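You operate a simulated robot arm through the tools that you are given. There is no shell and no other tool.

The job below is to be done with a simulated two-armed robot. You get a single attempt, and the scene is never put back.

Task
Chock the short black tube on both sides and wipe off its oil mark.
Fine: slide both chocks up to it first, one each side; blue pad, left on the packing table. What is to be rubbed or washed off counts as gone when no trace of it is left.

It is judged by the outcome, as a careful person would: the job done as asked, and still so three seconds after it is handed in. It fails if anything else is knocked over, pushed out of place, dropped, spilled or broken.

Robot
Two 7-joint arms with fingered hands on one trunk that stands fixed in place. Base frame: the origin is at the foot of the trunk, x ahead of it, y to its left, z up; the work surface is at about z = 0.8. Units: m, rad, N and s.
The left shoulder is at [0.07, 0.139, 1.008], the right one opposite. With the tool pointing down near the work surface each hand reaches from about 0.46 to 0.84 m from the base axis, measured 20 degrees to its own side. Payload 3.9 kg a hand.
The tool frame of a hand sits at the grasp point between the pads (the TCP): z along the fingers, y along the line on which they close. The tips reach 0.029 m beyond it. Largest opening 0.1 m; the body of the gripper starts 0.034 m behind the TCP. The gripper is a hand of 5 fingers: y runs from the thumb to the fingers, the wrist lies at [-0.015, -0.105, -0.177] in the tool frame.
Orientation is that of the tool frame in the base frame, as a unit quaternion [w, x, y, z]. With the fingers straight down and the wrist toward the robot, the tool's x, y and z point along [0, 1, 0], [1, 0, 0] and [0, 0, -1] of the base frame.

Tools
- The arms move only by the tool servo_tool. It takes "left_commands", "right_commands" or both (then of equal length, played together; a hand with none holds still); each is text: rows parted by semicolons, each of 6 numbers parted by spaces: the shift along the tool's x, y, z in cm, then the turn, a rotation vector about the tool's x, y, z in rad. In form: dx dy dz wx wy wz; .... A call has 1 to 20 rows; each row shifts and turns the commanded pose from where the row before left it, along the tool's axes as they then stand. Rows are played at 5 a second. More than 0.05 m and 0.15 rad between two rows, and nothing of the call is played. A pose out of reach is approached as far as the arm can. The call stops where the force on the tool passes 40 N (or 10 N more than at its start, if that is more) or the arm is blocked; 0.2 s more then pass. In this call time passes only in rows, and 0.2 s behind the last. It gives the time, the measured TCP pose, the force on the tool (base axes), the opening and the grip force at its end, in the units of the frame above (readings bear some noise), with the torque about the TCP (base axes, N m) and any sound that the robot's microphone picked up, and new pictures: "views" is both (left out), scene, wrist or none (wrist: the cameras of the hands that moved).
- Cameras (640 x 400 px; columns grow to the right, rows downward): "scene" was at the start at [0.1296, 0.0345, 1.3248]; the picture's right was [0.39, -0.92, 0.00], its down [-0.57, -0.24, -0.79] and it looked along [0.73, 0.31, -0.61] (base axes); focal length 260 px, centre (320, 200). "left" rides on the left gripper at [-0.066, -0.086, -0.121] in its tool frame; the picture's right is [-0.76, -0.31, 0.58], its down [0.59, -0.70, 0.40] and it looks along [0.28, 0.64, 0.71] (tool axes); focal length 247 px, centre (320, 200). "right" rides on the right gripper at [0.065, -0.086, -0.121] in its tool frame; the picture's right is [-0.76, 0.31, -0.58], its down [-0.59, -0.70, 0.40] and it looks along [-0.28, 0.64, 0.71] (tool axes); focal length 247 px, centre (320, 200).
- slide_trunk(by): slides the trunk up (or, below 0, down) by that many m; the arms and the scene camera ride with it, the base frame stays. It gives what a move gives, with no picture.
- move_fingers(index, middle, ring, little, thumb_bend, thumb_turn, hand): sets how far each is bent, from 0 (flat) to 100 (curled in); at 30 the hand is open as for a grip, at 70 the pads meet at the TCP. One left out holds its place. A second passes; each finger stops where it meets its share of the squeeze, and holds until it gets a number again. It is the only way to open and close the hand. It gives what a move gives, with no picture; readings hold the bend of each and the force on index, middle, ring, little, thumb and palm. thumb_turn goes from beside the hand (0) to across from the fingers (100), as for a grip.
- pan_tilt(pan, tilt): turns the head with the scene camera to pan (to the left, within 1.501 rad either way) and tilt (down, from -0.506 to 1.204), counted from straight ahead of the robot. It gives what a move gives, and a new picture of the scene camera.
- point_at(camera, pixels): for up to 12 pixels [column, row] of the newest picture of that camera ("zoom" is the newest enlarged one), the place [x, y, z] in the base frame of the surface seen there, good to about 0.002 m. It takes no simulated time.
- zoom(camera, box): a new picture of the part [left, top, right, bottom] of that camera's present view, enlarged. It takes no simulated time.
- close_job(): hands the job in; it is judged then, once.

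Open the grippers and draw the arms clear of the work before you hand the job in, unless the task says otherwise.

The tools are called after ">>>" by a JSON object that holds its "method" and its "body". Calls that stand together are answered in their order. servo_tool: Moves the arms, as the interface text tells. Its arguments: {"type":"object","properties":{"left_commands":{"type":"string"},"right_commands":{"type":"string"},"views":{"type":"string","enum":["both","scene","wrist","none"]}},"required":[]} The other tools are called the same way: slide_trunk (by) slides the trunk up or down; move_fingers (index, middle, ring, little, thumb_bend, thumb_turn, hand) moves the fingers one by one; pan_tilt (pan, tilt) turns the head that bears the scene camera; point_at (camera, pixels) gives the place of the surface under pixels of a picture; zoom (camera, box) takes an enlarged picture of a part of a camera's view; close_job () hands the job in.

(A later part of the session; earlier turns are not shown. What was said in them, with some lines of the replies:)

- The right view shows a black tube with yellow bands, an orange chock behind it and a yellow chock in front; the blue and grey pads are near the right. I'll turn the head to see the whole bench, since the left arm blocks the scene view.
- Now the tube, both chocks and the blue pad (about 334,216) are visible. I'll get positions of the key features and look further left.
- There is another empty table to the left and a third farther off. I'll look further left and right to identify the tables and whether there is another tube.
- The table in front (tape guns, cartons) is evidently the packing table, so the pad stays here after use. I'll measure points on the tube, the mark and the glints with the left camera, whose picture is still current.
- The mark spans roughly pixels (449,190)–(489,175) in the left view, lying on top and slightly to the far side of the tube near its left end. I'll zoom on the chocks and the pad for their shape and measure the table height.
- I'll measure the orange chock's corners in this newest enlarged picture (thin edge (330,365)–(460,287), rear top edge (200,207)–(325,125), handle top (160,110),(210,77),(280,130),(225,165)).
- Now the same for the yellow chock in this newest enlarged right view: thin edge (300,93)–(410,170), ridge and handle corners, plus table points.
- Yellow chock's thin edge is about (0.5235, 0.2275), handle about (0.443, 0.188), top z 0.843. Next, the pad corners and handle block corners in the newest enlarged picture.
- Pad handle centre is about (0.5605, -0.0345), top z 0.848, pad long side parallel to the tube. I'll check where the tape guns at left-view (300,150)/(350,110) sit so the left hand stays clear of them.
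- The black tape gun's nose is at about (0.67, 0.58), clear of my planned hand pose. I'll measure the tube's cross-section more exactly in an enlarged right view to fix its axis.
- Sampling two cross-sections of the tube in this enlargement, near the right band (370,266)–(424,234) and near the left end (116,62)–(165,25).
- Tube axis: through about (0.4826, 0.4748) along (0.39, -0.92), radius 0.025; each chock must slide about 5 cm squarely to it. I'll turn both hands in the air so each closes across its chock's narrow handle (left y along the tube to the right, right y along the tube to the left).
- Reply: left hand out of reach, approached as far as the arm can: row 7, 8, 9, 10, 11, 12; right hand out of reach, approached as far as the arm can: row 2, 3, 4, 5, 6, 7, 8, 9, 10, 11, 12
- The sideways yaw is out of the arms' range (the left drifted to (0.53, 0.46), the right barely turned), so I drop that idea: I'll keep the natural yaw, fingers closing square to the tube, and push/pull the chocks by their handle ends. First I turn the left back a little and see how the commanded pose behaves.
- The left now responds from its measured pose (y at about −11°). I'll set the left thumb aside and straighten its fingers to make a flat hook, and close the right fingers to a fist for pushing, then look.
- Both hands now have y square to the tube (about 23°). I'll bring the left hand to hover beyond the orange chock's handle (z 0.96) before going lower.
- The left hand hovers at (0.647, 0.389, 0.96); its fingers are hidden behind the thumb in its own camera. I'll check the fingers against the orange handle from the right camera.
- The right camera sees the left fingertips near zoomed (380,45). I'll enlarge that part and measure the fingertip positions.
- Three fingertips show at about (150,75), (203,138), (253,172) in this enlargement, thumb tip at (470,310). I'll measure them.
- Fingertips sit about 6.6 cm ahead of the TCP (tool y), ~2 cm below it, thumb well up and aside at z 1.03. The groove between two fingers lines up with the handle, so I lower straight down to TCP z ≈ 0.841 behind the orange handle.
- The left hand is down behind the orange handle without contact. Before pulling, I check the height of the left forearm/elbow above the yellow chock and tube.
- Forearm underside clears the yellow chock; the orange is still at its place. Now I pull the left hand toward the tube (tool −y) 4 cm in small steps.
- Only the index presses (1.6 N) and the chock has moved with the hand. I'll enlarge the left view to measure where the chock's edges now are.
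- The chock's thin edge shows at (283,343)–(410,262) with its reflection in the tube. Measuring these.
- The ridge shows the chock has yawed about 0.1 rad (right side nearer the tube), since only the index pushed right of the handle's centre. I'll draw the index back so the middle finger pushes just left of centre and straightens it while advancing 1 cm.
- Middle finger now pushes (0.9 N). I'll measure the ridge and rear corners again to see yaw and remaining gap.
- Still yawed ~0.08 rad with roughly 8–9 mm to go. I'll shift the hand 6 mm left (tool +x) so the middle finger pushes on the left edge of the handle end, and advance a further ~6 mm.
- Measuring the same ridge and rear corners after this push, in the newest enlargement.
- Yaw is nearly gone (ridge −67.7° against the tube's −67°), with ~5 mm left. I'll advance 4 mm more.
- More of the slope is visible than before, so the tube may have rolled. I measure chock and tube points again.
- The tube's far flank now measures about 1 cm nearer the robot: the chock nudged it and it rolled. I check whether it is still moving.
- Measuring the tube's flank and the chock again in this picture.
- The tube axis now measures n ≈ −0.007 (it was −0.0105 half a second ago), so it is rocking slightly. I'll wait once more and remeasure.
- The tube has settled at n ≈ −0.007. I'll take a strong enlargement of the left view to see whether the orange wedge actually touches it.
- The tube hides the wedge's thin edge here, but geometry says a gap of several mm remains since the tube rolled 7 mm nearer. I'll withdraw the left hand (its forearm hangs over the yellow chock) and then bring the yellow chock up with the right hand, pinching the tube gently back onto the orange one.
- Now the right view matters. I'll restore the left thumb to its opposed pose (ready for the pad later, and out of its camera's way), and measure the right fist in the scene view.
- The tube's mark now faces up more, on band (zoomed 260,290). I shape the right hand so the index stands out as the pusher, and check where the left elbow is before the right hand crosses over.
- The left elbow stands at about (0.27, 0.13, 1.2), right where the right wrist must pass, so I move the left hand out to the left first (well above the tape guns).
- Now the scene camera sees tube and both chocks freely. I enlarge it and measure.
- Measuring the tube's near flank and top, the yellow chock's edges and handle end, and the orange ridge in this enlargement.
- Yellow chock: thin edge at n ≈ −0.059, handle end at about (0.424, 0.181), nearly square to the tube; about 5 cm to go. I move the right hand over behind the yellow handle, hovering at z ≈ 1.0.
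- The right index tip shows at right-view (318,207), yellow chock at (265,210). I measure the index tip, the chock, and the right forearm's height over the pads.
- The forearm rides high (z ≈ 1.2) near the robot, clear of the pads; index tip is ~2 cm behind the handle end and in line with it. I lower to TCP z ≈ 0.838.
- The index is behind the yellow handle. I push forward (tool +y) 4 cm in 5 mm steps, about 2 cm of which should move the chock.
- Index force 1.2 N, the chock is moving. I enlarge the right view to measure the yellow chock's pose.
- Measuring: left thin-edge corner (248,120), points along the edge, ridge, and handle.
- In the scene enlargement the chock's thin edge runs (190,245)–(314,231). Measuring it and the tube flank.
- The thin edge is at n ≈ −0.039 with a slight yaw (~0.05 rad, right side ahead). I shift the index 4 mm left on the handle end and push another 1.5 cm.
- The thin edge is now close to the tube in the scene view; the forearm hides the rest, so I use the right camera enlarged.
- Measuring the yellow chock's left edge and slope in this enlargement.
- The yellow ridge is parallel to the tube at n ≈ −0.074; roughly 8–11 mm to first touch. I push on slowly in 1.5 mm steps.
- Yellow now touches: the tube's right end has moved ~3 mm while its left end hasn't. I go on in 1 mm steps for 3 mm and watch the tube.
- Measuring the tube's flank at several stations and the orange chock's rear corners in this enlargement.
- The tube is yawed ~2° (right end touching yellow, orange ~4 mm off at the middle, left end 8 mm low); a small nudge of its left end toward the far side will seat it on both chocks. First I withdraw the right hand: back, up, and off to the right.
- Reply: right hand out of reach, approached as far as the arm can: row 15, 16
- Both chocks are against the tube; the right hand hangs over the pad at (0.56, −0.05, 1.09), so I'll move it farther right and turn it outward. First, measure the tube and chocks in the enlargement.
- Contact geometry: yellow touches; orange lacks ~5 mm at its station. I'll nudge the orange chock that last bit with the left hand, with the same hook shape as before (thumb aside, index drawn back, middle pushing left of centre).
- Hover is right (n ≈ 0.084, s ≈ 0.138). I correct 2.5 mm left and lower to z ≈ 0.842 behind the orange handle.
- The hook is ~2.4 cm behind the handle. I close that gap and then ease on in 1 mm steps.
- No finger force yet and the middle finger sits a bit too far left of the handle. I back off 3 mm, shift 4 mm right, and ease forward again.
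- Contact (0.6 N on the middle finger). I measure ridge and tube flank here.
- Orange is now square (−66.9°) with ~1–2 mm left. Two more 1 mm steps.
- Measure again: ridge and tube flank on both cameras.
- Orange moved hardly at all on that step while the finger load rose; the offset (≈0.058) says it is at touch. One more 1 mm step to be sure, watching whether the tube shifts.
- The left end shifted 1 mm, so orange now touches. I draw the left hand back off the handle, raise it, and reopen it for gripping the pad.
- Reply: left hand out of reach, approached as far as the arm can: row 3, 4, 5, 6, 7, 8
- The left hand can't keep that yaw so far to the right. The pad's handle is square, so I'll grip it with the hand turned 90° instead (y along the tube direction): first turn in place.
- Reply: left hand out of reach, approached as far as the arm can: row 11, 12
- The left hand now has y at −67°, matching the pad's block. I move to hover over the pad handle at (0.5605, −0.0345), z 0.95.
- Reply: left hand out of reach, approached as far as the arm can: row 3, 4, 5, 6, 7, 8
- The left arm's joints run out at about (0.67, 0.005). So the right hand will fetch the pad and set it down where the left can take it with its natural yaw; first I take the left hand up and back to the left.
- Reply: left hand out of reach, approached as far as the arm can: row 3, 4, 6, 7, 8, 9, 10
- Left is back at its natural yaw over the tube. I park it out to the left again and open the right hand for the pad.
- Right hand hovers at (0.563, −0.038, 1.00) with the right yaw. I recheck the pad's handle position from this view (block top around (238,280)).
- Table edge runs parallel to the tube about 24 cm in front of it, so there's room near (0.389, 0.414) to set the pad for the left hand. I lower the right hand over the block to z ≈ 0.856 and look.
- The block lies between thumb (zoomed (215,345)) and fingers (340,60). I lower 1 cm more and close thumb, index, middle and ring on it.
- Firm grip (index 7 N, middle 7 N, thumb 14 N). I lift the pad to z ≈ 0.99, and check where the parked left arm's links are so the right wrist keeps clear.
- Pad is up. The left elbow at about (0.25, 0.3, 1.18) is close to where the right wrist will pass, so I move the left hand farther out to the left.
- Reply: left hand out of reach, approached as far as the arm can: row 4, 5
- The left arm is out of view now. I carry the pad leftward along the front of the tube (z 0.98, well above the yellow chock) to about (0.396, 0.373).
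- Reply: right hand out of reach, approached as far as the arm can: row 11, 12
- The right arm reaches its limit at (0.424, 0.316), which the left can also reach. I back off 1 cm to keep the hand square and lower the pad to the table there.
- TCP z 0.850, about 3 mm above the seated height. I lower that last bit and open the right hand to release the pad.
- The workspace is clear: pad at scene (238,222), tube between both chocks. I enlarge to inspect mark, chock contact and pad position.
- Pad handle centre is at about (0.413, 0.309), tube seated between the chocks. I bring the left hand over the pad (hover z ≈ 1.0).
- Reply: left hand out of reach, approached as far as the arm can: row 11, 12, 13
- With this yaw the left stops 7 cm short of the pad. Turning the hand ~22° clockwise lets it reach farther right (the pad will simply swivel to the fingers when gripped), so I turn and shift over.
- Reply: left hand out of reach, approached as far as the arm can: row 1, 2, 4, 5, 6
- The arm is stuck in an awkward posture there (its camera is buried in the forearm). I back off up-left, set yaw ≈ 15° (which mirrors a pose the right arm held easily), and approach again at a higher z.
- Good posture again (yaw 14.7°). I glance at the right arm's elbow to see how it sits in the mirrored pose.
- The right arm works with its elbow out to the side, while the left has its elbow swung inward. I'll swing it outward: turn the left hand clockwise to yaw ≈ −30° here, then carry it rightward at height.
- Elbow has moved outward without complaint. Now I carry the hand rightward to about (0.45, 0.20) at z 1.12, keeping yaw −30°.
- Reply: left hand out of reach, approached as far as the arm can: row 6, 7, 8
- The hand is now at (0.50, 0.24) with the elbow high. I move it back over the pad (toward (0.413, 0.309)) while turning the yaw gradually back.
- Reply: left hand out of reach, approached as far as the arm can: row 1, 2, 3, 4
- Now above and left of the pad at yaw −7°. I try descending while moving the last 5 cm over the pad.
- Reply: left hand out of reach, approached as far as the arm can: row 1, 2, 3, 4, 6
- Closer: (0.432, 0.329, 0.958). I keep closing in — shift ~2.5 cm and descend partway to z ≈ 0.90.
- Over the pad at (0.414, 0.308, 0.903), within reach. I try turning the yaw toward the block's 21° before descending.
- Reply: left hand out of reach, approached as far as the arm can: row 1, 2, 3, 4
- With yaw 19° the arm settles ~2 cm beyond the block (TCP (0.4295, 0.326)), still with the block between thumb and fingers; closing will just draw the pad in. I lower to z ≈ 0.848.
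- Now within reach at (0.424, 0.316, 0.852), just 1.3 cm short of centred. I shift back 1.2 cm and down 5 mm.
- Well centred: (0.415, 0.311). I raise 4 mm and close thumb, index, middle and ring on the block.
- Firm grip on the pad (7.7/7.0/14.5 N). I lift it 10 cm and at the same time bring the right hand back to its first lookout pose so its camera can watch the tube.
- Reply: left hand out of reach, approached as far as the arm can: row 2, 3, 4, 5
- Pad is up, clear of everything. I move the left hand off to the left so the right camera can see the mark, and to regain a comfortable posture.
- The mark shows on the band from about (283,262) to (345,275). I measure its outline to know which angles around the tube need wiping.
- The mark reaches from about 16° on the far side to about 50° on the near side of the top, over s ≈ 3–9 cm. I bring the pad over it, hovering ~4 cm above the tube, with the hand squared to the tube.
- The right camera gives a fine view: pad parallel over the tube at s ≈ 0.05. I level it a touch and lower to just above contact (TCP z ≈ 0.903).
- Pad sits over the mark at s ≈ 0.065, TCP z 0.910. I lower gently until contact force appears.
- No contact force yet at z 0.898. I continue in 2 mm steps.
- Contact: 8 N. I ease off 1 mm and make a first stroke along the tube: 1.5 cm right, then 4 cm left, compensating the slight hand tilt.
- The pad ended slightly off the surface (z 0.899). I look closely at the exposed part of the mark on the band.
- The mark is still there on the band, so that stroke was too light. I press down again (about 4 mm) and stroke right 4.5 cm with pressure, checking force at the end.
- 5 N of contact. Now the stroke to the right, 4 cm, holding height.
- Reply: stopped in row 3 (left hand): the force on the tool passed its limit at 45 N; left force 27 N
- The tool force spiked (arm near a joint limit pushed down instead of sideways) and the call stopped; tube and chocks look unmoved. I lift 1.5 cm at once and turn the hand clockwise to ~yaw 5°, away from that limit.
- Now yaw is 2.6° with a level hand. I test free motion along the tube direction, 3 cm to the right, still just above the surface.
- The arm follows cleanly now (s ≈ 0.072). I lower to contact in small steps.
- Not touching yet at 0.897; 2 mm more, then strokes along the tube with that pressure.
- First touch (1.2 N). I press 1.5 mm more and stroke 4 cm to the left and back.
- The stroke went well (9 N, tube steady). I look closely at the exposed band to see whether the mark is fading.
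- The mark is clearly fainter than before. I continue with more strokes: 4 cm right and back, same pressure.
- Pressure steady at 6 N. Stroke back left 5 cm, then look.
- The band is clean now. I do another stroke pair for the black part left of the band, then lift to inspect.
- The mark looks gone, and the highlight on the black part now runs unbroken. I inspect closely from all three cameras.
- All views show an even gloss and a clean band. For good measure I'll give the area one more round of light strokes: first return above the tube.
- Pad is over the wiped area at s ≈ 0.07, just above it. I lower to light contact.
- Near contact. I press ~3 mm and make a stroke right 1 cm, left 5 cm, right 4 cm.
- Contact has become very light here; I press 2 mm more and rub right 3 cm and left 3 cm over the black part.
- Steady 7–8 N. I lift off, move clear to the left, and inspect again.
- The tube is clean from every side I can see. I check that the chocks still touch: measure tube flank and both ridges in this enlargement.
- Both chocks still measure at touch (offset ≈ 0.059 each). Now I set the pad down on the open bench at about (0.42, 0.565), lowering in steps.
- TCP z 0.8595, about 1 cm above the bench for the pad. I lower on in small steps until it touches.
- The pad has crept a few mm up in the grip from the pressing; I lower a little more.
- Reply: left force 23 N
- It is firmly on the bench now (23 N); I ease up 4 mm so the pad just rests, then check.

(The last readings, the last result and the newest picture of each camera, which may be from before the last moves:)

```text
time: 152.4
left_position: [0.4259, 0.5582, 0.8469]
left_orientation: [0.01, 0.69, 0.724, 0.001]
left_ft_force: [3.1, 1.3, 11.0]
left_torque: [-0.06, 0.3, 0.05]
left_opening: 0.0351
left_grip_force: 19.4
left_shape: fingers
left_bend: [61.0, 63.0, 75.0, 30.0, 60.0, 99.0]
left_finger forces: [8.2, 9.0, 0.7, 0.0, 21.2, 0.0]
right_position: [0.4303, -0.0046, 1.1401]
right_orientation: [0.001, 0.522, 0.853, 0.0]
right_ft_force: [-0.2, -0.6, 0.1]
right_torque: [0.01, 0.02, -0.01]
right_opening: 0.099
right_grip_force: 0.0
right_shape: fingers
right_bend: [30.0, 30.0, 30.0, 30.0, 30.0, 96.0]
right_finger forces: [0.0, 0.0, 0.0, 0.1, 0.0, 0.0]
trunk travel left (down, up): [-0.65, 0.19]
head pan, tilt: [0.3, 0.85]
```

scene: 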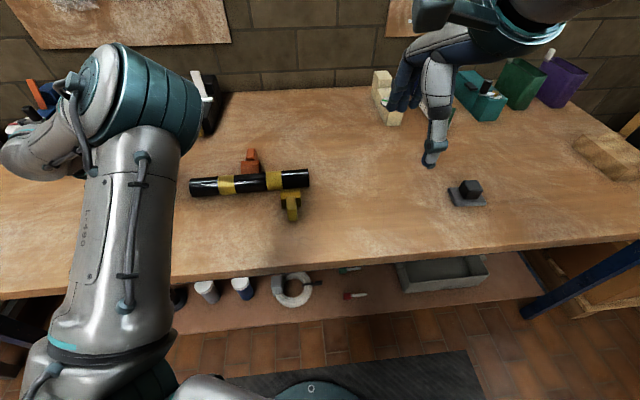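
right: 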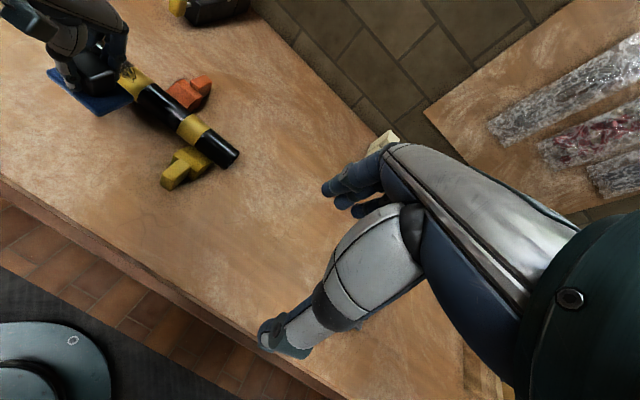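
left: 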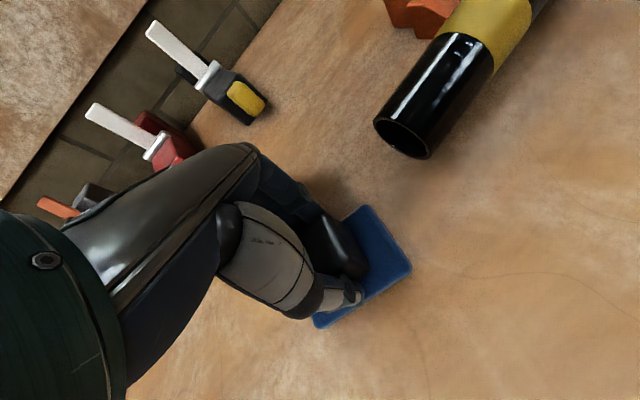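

11 N left; 1.5 mm more relief, then I open the hand.

>>> {"method": "servo_tool", "body": {"left_commands": "0 0 -0.15 0 0 0; 0 0 0 0 0 0", "views": "none"}}

>>> {"method": "move_fingers", "body": {"hand": "left", "index": 30, "middle": 30, "ring": 30, "little": 30, "thumb_bend": 30}}

>>> {"method": "servo_tool", "body": {"left_commands": "0 0 -1 0 0 0; 0 0 -2 0 0 0; 0 0 -3 0 0 0; 0 0 -3.5 0 0 0; 0 0 -3.5 0 0 0; 0 0 -3.5 0 0 0", "views": "both"}}

```text
time: 153.0
left_position: [0.4239, 0.5583, 0.8469]
left_orientation: [0.009, 0.69, 0.723, 0.0]
left_ft_force: [0.1, 0.1, 0.9]
left_torque: [-0.01, 0.05, 0.03]
left_opening: 0.0349
left_grip_force: 15.1
left_shape: fingers
left_bend: [61.0, 63.0, 75.0, 30.0, 60.0, 98.0]
left_finger forces: [7.5, 7.0, 0.3, 0.1, 14.6, 0.0]
right_position: [0.429, -0.003, 1.1395]
right_orientation: [0.0, 0.522, 0.853, 0.0]
right_ft_force: [0.3, 0.1, 0.3]
right_torque: [0.01, 0.02, -0.05]
right_opening: 0.0988
right_grip_force: 0.1
right_shape: fingers
right_bend: [30.0, 30.0, 30.0, 30.0, 30.0, 96.0]
right_finger forces: [0.0, 0.0, 0.0, 0.0, 0.0, 0.1]
trunk travel left (down, up): [-0.65, 0.19]
head pan, tilt: [0.3, 0.85]
```

```text
time: 154.0
left_position: [0.4257, 0.5579, 0.8486]
left_orientation: [0.011, 0.691, 0.723, 0.002]
left_ft_force: [0.9, 0.3, 0.2]
left_torque: [0.01, 0.02, 0.0]
left_opening: 0.0986
left_grip_force: 0.0
left_shape: fingers
left_bend: [30.0, 30.0, 30.0, 30.0, 30.0, 96.0]
left_finger forces: [0.1, 0.0, 0.0, 0.0, 0.1, 0.1]
right_position: [0.43, -0.0026, 1.1395]
right_orientation: [0.0, 0.522, 0.853, 0.0]
right_ft_force: [-0.3, 0.4, -1.1]
right_torque: [-0.03, 0.01, 0.01]
right_opening: 0.0989
right_grip_force: 0.1
right_shape: fingers
right_bend: [30.0, 30.0, 30.0, 30.0, 30.0, 96.0]
right_finger forces: [0.1, 0.1, 0.1, 0.0, 0.0, 0.1]
trunk travel left (down, up): [-0.65, 0.19]
head pan, tilt: [0.3, 0.85]
```

```text
time: 155.4
left_position: [0.4238, 0.5596, 1.0166]
left_orientation: [0.009, 0.69, 0.724, 0.001]
left_ft_force: [0.0, -0.4, 0.6]
left_torque: [0.0, 0.01, 0.01]
left_opening: 0.0989
left_grip_force: 0.1
left_shape: fingers
left_bend: [30.0, 30.0, 30.0, 30.0, 30.0, 96.0]
left_finger forces: [0.0, 0.1, 0.1, 0.1, 0.0, 0.0]
right_position: [0.4297, -0.0043, 1.1401]
right_orientation: [0.0, 0.523, 0.852, 0.001]
right_ft_force: [0.1, 0.1, 0.7]
right_torque: [0.03, -0.01, 0.04]
right_opening: 0.0988
right_grip_force: 0.1
right_shape: fingers
right_bend: [30.0, 30.0, 30.0, 30.0, 30.0, 96.0]
right_finger forces: [0.0, 0.0, 0.0, 0.0, 0.0, 0.0]
trunk travel left (down, up): [-0.65, 0.19]
head pan, tilt: [0.3, 0.85]
```

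scene: 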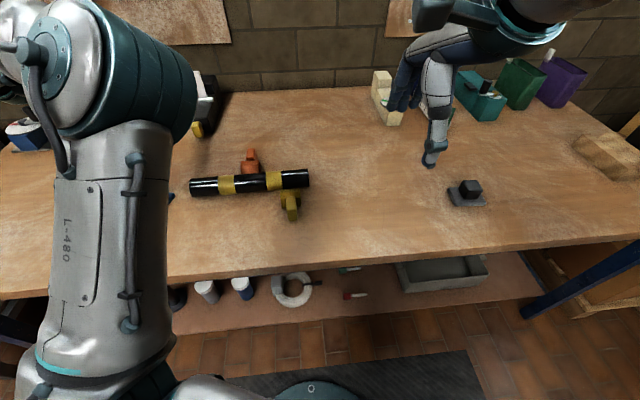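
left: 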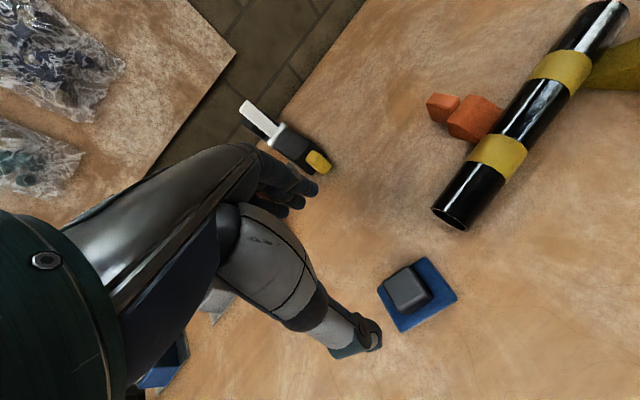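

The pad rests flat on the bench, clear of everything. I draw the left arm well away to the left and take a last full look.

>>> {"method": "servo_tool", "body": {"left_commands": "3.1 -0.7 -2 0 0 -0.055; 3.1 -0.7 -2 0 0 -0.055; 3.1 -0.7 -2 0 0 -0.055; 3.1 -0.7 -2 0 0 -0.055; 3.1 -0.7 -2 0 0 -0.055; 3.1 -0.7 -2 0 0 -0.055", "views": "both"}}

>>> {"method": "zoom", "body": {"camera": "scene", "box": [170, 140, 330, 250]}}

>>> {"method": "zoom", "body": {"camera": "right", "box": [40, 0, 260, 200]}}

```text
time: 156.8
left_position: [0.3439, 0.7369, 1.1297]
left_orientation: [0.012, 0.562, 0.827, -0.002]
left_ft_force: [-0.2, -0.8, 0.7]
left_torque: [-0.03, -0.02, 0.0]
left_opening: 0.0987
left_grip_force: 0.0
left_shape: fingers
left_bend: [30.0, 30.0, 30.0, 30.0, 30.0, 96.0]
left_finger forces: [0.0, 0.0, 0.0, 0.0, 0.0, 0.0]
right_position: [0.4288, -0.0023, 1.1398]
right_orientation: [0.001, 0.522, 0.853, 0.0]
right_ft_force: [-0.1, 0.0, 0.2]
right_torque: [-0.02, -0.02, -0.03]
right_opening: 0.0985
right_grip_force: 0.1
right_shape: fingers
right_bend: [30.0, 30.0, 30.0, 30.0, 30.0, 96.0]
right_finger forces: [0.0, 0.1, 0.0, 0.0, 0.0, 0.0]
trunk travel left (down, up): [-0.65, 0.19]
head pan, tilt: [0.3, 0.85]
```

scene: 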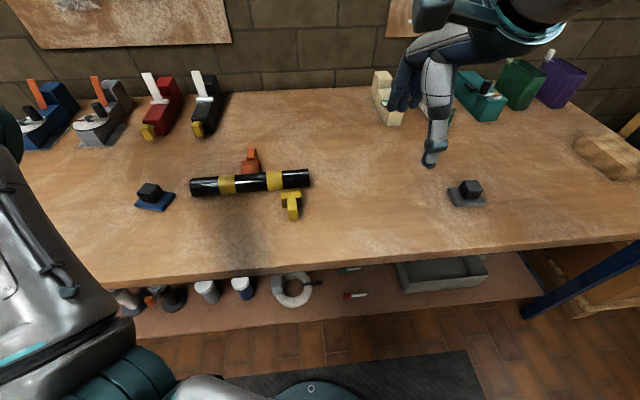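
left: 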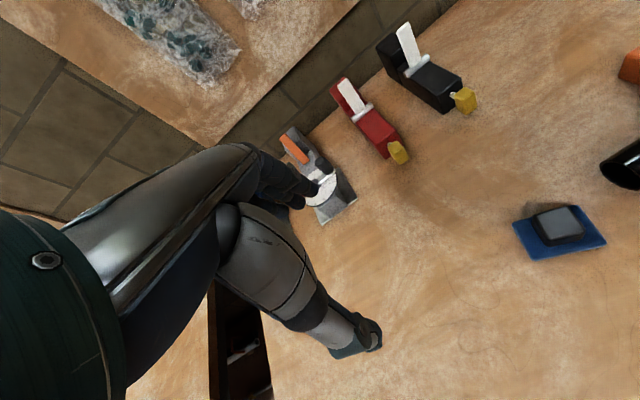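

```text
3.64 times, centred on (250, 195) of scene
```

zoom: 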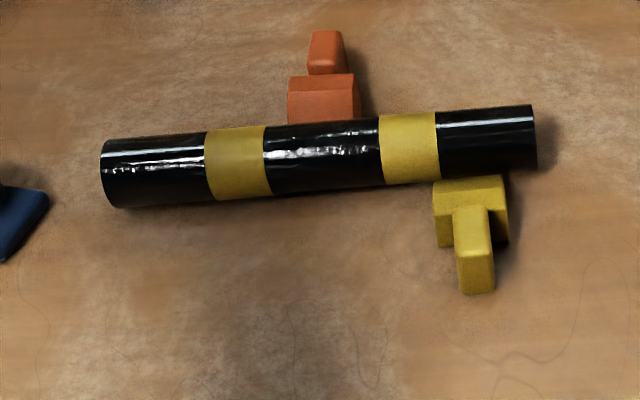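

```text
2.00 times, centred on (150, 100) of right
```

zoom: 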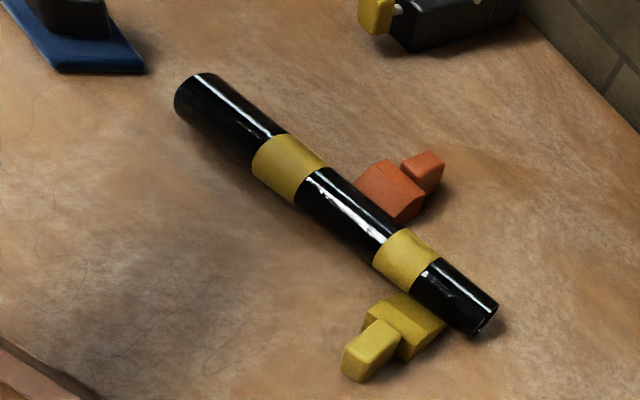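

The tube is clean, both chocks sit against it on opposite sides, the pad lies on the packing table, both hands are open and clear, and everything else is where it was. I hand the job in.

>>> {"method": "close_job", "body": {}}

```text
The job is handed in.
```

I handed the job in with the tube chocked on both sides, the oil mark wiped off, and the blue pad left on the packing table. I haven't seen the verdict.

- **Chocks:** I slid both up to the tube before wiping, orange on the far side and yellow on the near side. By measurement each is within about 1 mm of touching. I couldn't see the contact itself.
- **Tube position:** The first chock nudged the tube and it rolled. It now sits up to about 8 mm nearer the robot and 2° askew from where it started.
- **Oil mark:** I saw no trace after the last strokes from any of the three cameras. A faint trace on the black part would be harder to see than on the yellow band.
- **Force spike while wiping:** One wiping stroke passed the force limit (45 N) when the left arm neared a joint limit. The stroke stopped, and the tube and chocks looked unmoved afterwards.
- **Pad:** The right hand brought it within the left hand's reach, and I set it down on open bench to the left of the tube. I took the bench in front of the robot to be the packing table.

I saw nothing else on the table disturbed. Both hands are open and drawn clear.
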